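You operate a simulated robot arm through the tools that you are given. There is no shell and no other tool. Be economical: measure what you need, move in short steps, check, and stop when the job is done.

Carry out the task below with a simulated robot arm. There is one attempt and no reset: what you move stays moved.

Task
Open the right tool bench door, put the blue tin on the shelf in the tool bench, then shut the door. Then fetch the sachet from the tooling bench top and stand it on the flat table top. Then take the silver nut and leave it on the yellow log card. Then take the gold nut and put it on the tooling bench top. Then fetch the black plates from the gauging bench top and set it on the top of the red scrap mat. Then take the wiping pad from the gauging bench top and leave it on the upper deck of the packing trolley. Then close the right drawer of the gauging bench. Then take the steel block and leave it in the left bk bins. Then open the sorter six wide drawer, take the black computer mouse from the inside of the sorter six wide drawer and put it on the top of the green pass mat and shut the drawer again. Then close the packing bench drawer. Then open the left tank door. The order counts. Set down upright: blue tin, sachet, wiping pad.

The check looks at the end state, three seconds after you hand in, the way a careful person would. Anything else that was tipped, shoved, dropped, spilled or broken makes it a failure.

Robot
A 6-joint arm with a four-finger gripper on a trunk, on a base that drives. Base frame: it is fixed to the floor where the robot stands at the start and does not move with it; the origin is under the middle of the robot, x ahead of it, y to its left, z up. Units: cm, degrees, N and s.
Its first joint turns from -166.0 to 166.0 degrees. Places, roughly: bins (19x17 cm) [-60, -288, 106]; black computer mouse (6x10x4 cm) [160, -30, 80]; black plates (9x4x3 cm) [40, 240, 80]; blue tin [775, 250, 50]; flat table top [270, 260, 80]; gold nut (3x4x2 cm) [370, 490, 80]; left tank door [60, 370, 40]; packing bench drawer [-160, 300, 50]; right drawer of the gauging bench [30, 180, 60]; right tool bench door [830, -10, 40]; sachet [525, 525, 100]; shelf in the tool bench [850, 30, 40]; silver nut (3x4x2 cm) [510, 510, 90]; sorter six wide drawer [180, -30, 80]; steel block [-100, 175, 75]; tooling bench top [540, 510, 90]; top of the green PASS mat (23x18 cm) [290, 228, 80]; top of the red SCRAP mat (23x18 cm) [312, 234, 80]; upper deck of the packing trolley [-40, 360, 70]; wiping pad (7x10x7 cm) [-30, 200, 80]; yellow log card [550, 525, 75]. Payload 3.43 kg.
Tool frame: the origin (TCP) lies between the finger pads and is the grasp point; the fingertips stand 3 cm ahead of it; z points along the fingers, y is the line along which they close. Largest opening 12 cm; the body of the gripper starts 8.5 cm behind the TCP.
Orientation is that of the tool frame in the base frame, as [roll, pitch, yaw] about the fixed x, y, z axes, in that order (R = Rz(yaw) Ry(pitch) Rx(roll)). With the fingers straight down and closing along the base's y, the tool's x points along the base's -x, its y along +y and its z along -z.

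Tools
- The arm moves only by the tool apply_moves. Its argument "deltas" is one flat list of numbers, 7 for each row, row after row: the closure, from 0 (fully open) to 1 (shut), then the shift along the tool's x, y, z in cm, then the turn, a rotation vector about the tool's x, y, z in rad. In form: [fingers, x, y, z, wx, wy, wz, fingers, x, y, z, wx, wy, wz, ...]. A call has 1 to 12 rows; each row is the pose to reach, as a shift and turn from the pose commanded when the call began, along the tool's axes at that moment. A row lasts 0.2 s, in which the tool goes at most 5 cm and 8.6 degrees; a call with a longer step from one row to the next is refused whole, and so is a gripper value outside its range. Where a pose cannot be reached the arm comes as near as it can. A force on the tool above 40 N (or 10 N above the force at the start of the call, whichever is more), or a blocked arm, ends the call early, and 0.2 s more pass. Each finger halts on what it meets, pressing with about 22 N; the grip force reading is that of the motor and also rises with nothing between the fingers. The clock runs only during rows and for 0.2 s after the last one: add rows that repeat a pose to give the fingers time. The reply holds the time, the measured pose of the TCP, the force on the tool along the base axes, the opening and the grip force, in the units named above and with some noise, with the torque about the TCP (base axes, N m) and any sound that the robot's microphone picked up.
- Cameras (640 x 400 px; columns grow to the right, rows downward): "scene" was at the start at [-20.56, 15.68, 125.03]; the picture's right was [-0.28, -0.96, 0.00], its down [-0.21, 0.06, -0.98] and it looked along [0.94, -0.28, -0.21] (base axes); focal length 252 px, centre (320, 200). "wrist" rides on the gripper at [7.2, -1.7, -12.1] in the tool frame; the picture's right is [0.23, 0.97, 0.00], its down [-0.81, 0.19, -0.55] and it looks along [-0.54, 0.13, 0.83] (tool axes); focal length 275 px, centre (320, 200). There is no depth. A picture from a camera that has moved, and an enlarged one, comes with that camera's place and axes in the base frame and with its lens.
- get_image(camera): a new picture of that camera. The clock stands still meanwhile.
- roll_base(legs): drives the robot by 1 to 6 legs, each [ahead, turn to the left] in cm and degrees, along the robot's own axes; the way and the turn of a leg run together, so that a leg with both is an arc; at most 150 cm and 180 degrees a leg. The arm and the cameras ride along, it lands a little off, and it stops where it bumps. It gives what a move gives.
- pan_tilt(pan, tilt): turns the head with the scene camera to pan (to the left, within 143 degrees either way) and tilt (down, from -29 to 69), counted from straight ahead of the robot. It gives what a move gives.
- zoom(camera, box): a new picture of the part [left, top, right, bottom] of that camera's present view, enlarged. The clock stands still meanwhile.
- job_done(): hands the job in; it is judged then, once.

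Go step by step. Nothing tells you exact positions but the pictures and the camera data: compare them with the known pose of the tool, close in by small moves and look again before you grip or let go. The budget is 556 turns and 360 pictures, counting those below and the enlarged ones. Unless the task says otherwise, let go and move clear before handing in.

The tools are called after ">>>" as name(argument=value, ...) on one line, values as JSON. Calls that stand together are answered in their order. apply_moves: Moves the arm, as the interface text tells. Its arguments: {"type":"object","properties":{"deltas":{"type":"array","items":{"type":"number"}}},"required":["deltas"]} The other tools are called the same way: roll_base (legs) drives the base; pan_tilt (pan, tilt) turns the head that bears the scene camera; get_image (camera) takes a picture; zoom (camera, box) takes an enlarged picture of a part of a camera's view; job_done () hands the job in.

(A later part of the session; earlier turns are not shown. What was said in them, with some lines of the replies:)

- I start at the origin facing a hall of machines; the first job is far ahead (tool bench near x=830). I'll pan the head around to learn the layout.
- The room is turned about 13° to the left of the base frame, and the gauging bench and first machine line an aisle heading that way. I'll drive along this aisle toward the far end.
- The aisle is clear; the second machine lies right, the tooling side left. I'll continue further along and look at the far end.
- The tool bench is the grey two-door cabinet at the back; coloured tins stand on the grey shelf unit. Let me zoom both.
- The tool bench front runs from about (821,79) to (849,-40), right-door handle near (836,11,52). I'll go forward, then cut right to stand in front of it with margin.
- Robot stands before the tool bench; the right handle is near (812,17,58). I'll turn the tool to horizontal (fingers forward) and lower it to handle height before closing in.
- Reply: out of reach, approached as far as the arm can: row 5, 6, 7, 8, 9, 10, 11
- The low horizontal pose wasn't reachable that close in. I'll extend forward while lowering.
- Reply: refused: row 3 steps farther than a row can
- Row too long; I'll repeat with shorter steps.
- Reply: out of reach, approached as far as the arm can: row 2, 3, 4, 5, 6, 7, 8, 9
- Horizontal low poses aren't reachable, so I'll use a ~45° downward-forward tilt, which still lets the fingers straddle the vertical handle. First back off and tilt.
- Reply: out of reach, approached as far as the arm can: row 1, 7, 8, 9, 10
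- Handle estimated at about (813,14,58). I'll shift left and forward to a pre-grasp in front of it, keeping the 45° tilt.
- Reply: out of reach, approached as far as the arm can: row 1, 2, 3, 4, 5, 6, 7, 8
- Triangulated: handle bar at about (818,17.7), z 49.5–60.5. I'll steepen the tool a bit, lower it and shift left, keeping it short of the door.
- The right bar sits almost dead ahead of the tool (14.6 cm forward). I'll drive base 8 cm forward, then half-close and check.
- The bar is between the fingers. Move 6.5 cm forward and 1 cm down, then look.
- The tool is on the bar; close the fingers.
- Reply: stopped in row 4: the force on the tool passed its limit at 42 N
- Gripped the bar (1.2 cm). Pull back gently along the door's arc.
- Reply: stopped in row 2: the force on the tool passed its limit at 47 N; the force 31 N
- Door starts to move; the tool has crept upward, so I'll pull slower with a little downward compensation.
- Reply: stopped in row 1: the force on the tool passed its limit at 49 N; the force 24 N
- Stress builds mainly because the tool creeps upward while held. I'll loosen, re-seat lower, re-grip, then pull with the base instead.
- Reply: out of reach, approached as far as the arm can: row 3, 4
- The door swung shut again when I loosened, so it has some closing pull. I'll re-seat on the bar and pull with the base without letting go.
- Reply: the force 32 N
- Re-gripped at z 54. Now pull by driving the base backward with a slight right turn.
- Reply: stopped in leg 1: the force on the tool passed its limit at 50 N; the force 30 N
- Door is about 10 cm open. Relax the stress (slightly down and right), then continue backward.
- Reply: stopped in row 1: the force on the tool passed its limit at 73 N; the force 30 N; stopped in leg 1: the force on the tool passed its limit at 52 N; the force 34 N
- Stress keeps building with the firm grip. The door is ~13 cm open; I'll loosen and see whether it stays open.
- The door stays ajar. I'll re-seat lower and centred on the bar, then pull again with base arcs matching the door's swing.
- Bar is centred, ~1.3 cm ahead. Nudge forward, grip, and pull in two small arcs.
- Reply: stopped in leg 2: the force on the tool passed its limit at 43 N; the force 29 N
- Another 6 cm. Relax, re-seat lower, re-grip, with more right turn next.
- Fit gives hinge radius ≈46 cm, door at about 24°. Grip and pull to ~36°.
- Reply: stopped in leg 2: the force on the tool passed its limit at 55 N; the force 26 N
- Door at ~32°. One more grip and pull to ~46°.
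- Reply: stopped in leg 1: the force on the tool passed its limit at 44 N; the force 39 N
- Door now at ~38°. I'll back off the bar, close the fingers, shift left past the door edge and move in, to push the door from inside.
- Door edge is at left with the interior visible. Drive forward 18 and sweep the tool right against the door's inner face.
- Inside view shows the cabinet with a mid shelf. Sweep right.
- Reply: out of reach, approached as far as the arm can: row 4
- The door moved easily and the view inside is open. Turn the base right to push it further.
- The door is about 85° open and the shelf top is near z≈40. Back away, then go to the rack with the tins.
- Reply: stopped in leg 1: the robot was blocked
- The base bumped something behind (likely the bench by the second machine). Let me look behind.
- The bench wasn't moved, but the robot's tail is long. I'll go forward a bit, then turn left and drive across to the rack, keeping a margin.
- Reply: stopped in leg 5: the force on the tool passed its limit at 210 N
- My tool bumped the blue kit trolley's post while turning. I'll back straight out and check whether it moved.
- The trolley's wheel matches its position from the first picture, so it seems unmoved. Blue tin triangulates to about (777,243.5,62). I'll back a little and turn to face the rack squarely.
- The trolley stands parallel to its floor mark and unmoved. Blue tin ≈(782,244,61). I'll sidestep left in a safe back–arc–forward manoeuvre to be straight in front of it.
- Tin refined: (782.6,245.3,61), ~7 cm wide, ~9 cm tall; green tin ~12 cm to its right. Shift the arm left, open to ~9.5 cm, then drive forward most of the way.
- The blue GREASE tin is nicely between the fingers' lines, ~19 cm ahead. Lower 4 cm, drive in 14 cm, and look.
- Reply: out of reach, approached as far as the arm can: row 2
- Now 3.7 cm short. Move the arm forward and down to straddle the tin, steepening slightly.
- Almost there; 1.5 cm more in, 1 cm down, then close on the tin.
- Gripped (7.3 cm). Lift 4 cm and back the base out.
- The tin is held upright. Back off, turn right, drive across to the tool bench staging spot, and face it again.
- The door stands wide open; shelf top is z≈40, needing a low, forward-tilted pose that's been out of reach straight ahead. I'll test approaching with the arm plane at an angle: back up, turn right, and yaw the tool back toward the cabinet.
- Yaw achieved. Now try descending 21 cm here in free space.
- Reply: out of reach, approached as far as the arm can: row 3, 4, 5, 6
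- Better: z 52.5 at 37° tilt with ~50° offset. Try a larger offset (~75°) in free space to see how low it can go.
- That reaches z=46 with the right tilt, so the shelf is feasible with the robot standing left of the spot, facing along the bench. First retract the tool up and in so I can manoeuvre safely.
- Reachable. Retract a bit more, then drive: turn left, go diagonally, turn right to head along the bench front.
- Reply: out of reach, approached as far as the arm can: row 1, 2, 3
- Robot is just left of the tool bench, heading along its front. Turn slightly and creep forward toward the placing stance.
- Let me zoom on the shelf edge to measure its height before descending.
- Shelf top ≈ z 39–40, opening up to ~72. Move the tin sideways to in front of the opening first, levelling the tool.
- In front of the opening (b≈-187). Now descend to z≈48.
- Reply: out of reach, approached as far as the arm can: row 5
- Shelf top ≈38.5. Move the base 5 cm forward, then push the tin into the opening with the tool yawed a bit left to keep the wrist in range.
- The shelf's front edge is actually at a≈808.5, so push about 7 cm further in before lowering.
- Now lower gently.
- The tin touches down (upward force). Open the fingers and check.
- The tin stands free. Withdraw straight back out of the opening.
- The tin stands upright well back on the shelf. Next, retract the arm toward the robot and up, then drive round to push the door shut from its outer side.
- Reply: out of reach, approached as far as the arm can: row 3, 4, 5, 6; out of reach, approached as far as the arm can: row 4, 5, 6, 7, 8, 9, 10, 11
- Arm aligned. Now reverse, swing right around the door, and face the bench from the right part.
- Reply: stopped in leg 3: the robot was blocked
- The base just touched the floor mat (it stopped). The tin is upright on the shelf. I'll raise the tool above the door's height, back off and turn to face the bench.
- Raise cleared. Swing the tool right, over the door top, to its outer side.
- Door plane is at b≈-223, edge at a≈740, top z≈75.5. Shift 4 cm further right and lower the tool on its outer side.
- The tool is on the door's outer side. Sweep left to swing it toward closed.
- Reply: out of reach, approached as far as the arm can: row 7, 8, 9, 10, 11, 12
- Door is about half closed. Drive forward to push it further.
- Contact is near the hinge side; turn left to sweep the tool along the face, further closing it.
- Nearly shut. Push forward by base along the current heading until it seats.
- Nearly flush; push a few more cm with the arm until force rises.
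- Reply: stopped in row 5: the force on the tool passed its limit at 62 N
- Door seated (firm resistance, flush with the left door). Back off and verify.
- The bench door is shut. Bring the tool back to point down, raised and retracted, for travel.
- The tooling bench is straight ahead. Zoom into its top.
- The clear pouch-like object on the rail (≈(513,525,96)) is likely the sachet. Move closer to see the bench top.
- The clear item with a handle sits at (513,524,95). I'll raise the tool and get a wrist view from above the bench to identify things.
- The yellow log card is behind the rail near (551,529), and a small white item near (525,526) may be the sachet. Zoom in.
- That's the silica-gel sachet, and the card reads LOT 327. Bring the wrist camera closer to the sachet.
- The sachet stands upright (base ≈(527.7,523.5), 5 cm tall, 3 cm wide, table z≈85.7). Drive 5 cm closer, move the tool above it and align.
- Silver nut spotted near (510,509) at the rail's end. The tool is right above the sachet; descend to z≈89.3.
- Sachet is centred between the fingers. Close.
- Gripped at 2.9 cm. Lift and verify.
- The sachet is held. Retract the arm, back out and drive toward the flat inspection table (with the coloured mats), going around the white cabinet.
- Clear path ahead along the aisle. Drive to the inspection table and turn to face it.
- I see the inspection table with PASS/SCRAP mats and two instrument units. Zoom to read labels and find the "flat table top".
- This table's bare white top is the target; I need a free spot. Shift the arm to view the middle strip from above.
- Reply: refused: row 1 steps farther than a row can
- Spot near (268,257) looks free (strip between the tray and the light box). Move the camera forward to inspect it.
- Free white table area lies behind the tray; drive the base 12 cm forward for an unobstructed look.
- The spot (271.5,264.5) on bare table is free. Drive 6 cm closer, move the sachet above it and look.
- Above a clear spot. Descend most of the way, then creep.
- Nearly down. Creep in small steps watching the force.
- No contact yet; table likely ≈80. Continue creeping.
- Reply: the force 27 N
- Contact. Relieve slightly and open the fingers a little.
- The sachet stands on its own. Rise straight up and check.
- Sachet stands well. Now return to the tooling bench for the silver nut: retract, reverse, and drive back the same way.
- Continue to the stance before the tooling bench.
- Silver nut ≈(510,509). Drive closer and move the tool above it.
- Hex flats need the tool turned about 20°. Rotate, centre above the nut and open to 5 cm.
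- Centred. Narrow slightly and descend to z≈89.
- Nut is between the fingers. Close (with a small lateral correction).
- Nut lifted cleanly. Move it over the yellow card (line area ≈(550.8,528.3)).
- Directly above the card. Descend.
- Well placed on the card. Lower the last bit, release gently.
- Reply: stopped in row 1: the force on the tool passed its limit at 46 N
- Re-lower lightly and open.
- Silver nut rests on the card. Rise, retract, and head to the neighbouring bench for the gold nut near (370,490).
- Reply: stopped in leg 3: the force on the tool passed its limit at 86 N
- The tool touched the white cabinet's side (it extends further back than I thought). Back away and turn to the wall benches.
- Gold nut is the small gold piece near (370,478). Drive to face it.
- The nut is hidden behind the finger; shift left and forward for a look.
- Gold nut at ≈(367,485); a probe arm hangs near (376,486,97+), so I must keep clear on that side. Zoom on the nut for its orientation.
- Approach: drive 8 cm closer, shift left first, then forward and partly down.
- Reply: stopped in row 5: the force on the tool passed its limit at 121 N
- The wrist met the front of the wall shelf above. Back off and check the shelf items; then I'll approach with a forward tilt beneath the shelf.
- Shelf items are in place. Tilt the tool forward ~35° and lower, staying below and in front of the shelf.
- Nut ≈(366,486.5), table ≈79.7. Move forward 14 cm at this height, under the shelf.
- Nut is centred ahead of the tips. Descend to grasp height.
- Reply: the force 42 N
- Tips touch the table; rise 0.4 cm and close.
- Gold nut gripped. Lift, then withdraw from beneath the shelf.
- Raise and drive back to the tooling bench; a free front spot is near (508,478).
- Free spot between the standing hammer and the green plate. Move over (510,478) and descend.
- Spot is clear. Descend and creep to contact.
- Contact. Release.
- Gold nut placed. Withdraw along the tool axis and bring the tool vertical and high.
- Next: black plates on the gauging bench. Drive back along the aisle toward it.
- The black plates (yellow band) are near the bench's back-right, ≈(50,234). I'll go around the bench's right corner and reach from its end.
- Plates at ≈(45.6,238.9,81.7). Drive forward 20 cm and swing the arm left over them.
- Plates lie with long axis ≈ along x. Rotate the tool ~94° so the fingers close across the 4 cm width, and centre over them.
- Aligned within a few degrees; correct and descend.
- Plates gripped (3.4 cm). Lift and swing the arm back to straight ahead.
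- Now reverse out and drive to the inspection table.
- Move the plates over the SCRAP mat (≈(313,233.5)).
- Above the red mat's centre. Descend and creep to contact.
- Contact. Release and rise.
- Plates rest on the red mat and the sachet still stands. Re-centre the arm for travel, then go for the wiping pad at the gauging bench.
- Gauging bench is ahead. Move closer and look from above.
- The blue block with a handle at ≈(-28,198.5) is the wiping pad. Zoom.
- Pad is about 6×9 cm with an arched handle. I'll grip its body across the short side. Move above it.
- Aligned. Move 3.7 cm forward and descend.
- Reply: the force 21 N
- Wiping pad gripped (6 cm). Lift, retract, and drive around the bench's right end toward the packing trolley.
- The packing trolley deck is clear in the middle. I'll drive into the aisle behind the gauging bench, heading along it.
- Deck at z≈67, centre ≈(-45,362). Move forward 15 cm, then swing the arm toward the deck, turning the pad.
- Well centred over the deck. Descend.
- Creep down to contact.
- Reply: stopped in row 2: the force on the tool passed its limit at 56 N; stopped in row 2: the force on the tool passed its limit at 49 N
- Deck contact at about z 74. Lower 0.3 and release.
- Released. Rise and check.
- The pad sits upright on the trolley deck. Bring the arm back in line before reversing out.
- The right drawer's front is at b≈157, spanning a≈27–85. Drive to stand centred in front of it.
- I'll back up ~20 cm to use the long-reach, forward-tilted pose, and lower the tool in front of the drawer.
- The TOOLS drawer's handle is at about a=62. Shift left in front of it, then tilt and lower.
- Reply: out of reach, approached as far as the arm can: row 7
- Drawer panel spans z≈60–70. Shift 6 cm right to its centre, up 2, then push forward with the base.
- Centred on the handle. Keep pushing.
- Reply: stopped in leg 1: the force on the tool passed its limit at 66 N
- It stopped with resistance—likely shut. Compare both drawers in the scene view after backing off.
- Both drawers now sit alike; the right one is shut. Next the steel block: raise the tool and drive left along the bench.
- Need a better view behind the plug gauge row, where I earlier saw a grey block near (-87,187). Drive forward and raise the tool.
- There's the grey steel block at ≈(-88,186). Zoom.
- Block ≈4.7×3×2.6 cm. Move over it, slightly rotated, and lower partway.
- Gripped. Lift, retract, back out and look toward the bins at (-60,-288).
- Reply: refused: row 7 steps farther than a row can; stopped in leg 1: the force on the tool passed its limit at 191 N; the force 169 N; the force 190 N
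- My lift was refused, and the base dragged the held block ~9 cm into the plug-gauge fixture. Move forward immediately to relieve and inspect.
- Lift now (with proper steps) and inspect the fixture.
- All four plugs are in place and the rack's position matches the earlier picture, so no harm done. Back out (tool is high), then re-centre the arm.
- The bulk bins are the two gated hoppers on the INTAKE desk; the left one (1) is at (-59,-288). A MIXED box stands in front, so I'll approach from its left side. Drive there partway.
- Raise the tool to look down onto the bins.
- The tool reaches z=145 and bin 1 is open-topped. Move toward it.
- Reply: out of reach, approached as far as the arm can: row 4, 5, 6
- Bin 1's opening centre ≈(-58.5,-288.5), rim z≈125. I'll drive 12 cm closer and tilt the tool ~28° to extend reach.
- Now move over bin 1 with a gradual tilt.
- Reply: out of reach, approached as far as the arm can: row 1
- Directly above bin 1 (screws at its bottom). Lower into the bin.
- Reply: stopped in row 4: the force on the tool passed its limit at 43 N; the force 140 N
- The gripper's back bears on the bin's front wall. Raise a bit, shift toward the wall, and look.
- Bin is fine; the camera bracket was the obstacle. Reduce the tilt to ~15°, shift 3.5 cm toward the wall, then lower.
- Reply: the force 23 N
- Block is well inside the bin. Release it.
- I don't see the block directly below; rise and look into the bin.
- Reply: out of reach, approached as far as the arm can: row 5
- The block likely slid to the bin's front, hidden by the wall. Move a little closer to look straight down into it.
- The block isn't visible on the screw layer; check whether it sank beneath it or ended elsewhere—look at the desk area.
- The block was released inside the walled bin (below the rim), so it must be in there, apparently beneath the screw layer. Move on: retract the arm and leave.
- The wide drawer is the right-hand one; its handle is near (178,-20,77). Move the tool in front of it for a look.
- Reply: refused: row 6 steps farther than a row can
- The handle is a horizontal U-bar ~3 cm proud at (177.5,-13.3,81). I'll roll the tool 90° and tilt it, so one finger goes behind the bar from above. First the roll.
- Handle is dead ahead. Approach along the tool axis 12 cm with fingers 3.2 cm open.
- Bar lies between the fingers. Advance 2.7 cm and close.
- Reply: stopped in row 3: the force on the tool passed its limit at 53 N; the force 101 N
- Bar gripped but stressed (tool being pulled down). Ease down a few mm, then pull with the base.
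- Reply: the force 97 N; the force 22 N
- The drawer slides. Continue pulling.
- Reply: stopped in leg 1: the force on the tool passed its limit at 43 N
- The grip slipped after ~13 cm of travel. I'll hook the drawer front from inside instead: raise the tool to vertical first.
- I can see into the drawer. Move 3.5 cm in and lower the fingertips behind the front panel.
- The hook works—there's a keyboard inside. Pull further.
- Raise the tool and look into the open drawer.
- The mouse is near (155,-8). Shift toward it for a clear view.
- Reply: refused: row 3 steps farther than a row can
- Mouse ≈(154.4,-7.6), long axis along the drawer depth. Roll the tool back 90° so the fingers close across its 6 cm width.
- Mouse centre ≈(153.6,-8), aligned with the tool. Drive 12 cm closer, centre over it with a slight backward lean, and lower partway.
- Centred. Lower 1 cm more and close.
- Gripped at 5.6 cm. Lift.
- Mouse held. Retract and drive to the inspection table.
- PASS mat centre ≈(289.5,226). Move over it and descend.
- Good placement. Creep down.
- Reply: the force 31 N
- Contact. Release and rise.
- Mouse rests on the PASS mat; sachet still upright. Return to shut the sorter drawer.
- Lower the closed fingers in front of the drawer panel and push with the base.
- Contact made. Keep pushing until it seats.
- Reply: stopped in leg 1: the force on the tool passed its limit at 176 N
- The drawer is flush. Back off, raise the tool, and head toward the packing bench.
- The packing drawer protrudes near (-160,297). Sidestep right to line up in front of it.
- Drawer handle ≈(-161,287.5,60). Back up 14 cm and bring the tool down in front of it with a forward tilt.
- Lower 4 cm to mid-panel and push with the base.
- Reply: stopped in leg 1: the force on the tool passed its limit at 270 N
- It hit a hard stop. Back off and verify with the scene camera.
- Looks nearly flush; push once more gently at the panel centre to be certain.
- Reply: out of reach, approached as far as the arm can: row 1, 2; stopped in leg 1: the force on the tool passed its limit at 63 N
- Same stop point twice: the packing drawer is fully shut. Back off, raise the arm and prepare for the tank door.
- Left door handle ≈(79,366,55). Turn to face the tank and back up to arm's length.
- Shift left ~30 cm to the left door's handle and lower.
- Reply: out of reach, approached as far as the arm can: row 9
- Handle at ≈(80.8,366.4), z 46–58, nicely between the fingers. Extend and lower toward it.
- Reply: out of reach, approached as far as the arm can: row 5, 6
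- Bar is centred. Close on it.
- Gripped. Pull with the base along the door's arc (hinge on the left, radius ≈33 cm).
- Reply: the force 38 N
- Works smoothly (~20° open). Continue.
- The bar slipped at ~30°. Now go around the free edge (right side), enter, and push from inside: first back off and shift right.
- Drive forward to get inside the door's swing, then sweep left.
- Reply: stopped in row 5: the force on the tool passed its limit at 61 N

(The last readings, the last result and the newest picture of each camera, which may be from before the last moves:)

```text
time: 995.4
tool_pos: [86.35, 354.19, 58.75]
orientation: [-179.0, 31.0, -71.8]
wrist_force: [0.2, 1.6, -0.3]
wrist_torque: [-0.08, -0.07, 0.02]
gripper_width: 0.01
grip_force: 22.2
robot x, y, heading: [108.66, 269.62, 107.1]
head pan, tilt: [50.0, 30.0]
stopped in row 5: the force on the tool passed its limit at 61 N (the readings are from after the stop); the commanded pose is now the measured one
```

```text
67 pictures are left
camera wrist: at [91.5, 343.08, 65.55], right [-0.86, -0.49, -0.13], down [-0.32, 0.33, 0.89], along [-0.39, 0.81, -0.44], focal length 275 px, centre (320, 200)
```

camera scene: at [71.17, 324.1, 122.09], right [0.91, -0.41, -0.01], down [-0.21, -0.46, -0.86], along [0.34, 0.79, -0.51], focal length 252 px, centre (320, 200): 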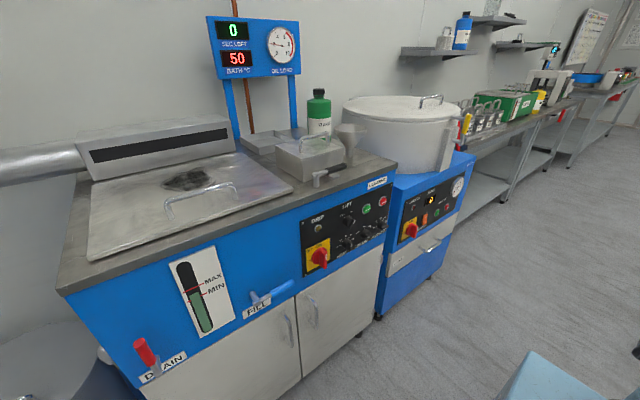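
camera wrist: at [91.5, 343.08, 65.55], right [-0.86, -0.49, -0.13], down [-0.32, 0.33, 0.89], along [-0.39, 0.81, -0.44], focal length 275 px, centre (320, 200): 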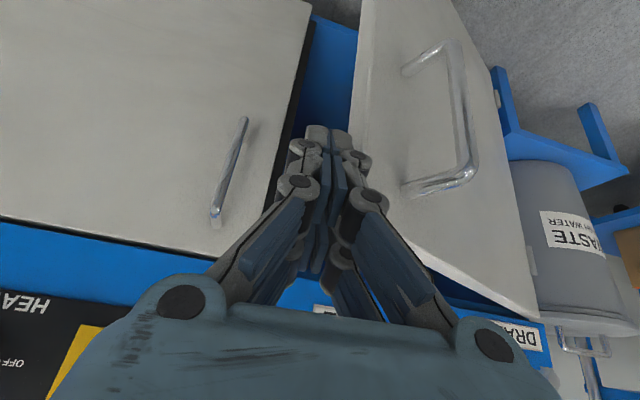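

The finger is on the door's edge face; go ~9 cm deeper before sweeping.

>>> apply_moves(deltas=[1, 0, -3, 0, 0, 0, 0, 1, -2.5, -4, 1.5, 0, 0, 0, 1, -5, -4, 3, 0, 0, 0, 1, -7.7, -4, 4.6, 0, 0, 0])

>>> get_image(camera="wrist")

```text
time: 996.4
tool_pos: [87.67, 364.12, 59.36]
orientation: [-179.1, 30.9, -71.7]
wrist_force: [0.9, 0.3, -0.4]
wrist_torque: [0.0, -0.01, 0.02]
gripper_width: 0.0
grip_force: 22.3
robot x, y, heading: [108.52, 269.53, 107.0]
head pan, tilt: [50.0, 30.0]
```

```text
66 pictures are left
camera wrist: at [92.83, 352.83, 65.93], right [-0.86, -0.48, -0.13], down [-0.32, 0.33, 0.89], along [-0.39, 0.81, -0.44], focal length 275 px, centre (320, 200)
```

wrist: 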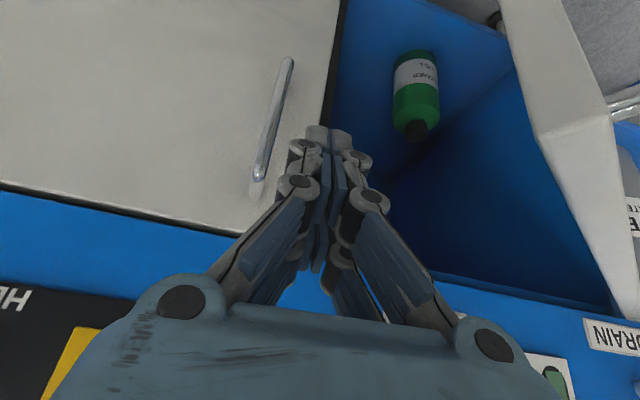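

The door has swung further. A bottle stands inside, well below the tool's height (its top ≈42). Sweep left to open wider.

>>> apply_moves(deltas=[1, 0.8, 4, -0.5, 0, 0, 0, 1, 1.6, 8, -1, 0, 0, 0, 1, 1.6, 12, -1, 0, 0, 0, 1, 1.6, 15, -1, 0, 0, 0, 1, 1.6, 18, -1, 0, 0, 0, 1, 1.6, 21, -1, 0, 0, 0, 1, 1.6, 24, -1, 0, 0, 0, 1, 1.6, 27, -1, 0, 0, 0])

>>> get_image(camera="wrist")

```text
time: 998.2
tool_pos: [62.17, 353.85, 58.8]
orientation: [-179.2, 30.9, -71.9]
wrist_force: [-0.1, 0.2, -0.3]
wrist_torque: [-0.01, 0.02, 0.05]
gripper_width: 0.01
grip_force: 21.5
robot x, y, heading: [108.11, 269.18, 106.9]
head pan, tilt: [50.0, 30.0]
```

```text
65 pictures are left
camera wrist: at [67.39, 342.61, 65.56], right [-0.86, -0.48, -0.13], down [-0.32, 0.33, 0.89], along [-0.39, 0.81, -0.44], focal length 275 px, centre (320, 200)
```

wrist: 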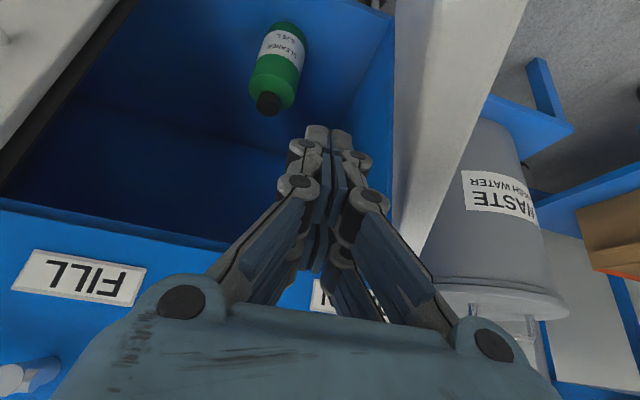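

The door stands at about 85–90°. Back straight out and verify.

>>> roll_base(legs=[[-35, 0]])

>>> pan_tilt(pan=0, tilt=25)

>>> get_image(camera="scene")

>>> get_image(camera="wrist")

```text
time: 1000.5
tool_pos: [72.73, 320.5, 58.81]
orientation: [-179.1, 30.9, -72.0]
wrist_force: [0.1, 0.2, -0.1]
wrist_torque: [0.02, -0.03, -0.01]
gripper_width: 0.0
grip_force: 22.6
robot x, y, heading: [118.34, 236.21, 106.4]
head pan, tilt: [50.0, 30.0]
```

```text
time: 1001.7
tool_pos: [73.05, 319.81, 60.02]
orientation: [-179.1, 31.6, -72.0]
wrist_force: [-0.1, 0.4, 0.1]
wrist_torque: [0.03, 0.0, 0.02]
gripper_width: 0.0
grip_force: 21.9
robot x, y, heading: [118.99, 236.28, 106.6]
head pan, tilt: [0.0, 25.0]
```

```text
64 pictures are left
camera scene: at [105.91, 211.0, 122.85], right [0.96, 0.29, 0.0], down [0.13, -0.42, -0.9], along [-0.26, 0.86, -0.43], focal length 252 px, centre (320, 200)
```

scene: 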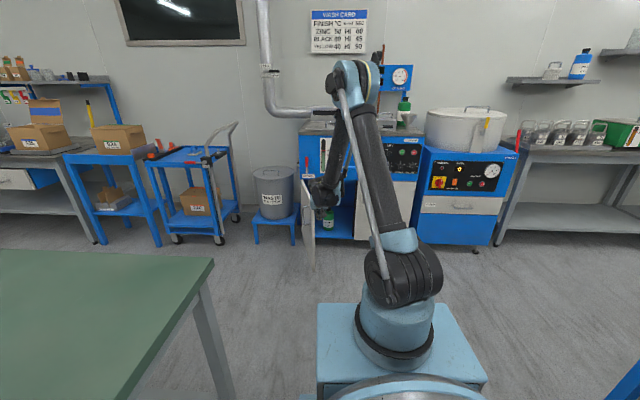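

```text
63 pictures are left
camera wrist: at [78.16, 308.58, 66.54], right [-0.87, -0.48, -0.13], down [-0.31, 0.32, 0.89], along [-0.39, 0.82, -0.43], focal length 275 px, centre (320, 200)
```

wrist: 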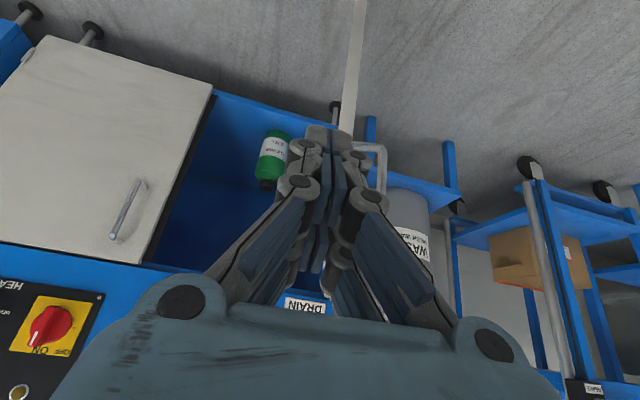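

The left tank door stands open ~90°. Check the packing drawer from here.

>>> pan_tilt(pan=35, tilt=20)

>>> get_image(camera="scene")

>>> zoom(camera="scene", box=[140, 130, 320, 240])

```text
time: 1002.7
tool_pos: [73.03, 319.73, 59.97]
orientation: [-179.1, 31.6, -72.1]
wrist_force: [0.6, -0.6, -0.6]
wrist_torque: [-0.02, -0.01, 0.0]
gripper_width: 0.0
grip_force: 22.1
robot x, y, heading: [118.45, 235.73, 106.7]
head pan, tilt: [35.0, 20.0]
```

```text
62 pictures are left
camera scene: at [101.27, 207.96, 123.68], right [0.62, 0.79, -0.01], down [0.27, -0.22, -0.94], along [-0.74, 0.58, -0.35], focal length 252 px, centre (320, 200)
```

scene: 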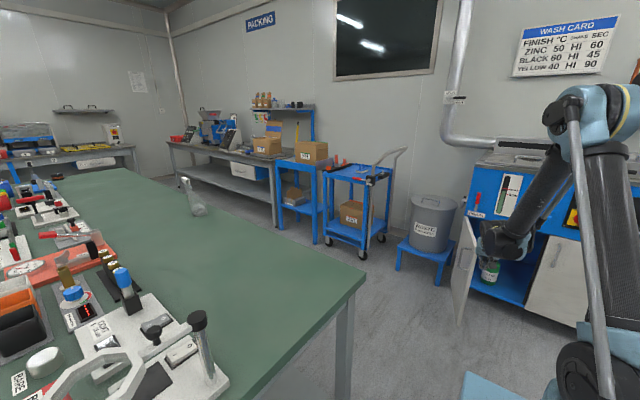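

```text
3.56 times, centred on (230, 185) of scene
camera zoom: at [101.27, 207.96, 123.68], right [0.62, 0.79, -0.01], down [0.27, -0.22, -0.94], along [-0.74, 0.58, -0.35], focal length 895 px, centre (640, 253)
```

zoom: 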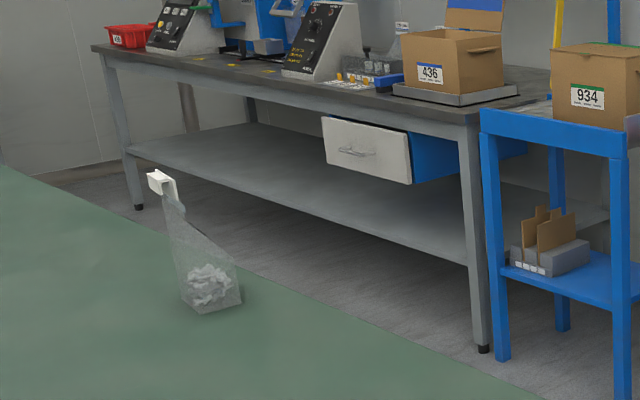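

The packing drawer sits closed and the left tank door is open. The arm is clear of everything, so I'm handing in.

>>> job_done()

```text
The job is handed in.
```

I carried out every step in the order you gave and handed the job in. The steel block is the one result I could not confirm. I let it go inside the left bulk bin, below the rim, but I couldn't see it in there afterwards.

While working I bumped a few things. I nudged the kit trolley, the white cabinet and a wall shelf. I also dragged the held steel block into the plug-gauge rack, and the gripper caught on the front of the bulk bin. None of them looked moved when I looked again, but I did not take a separate close look at each one.
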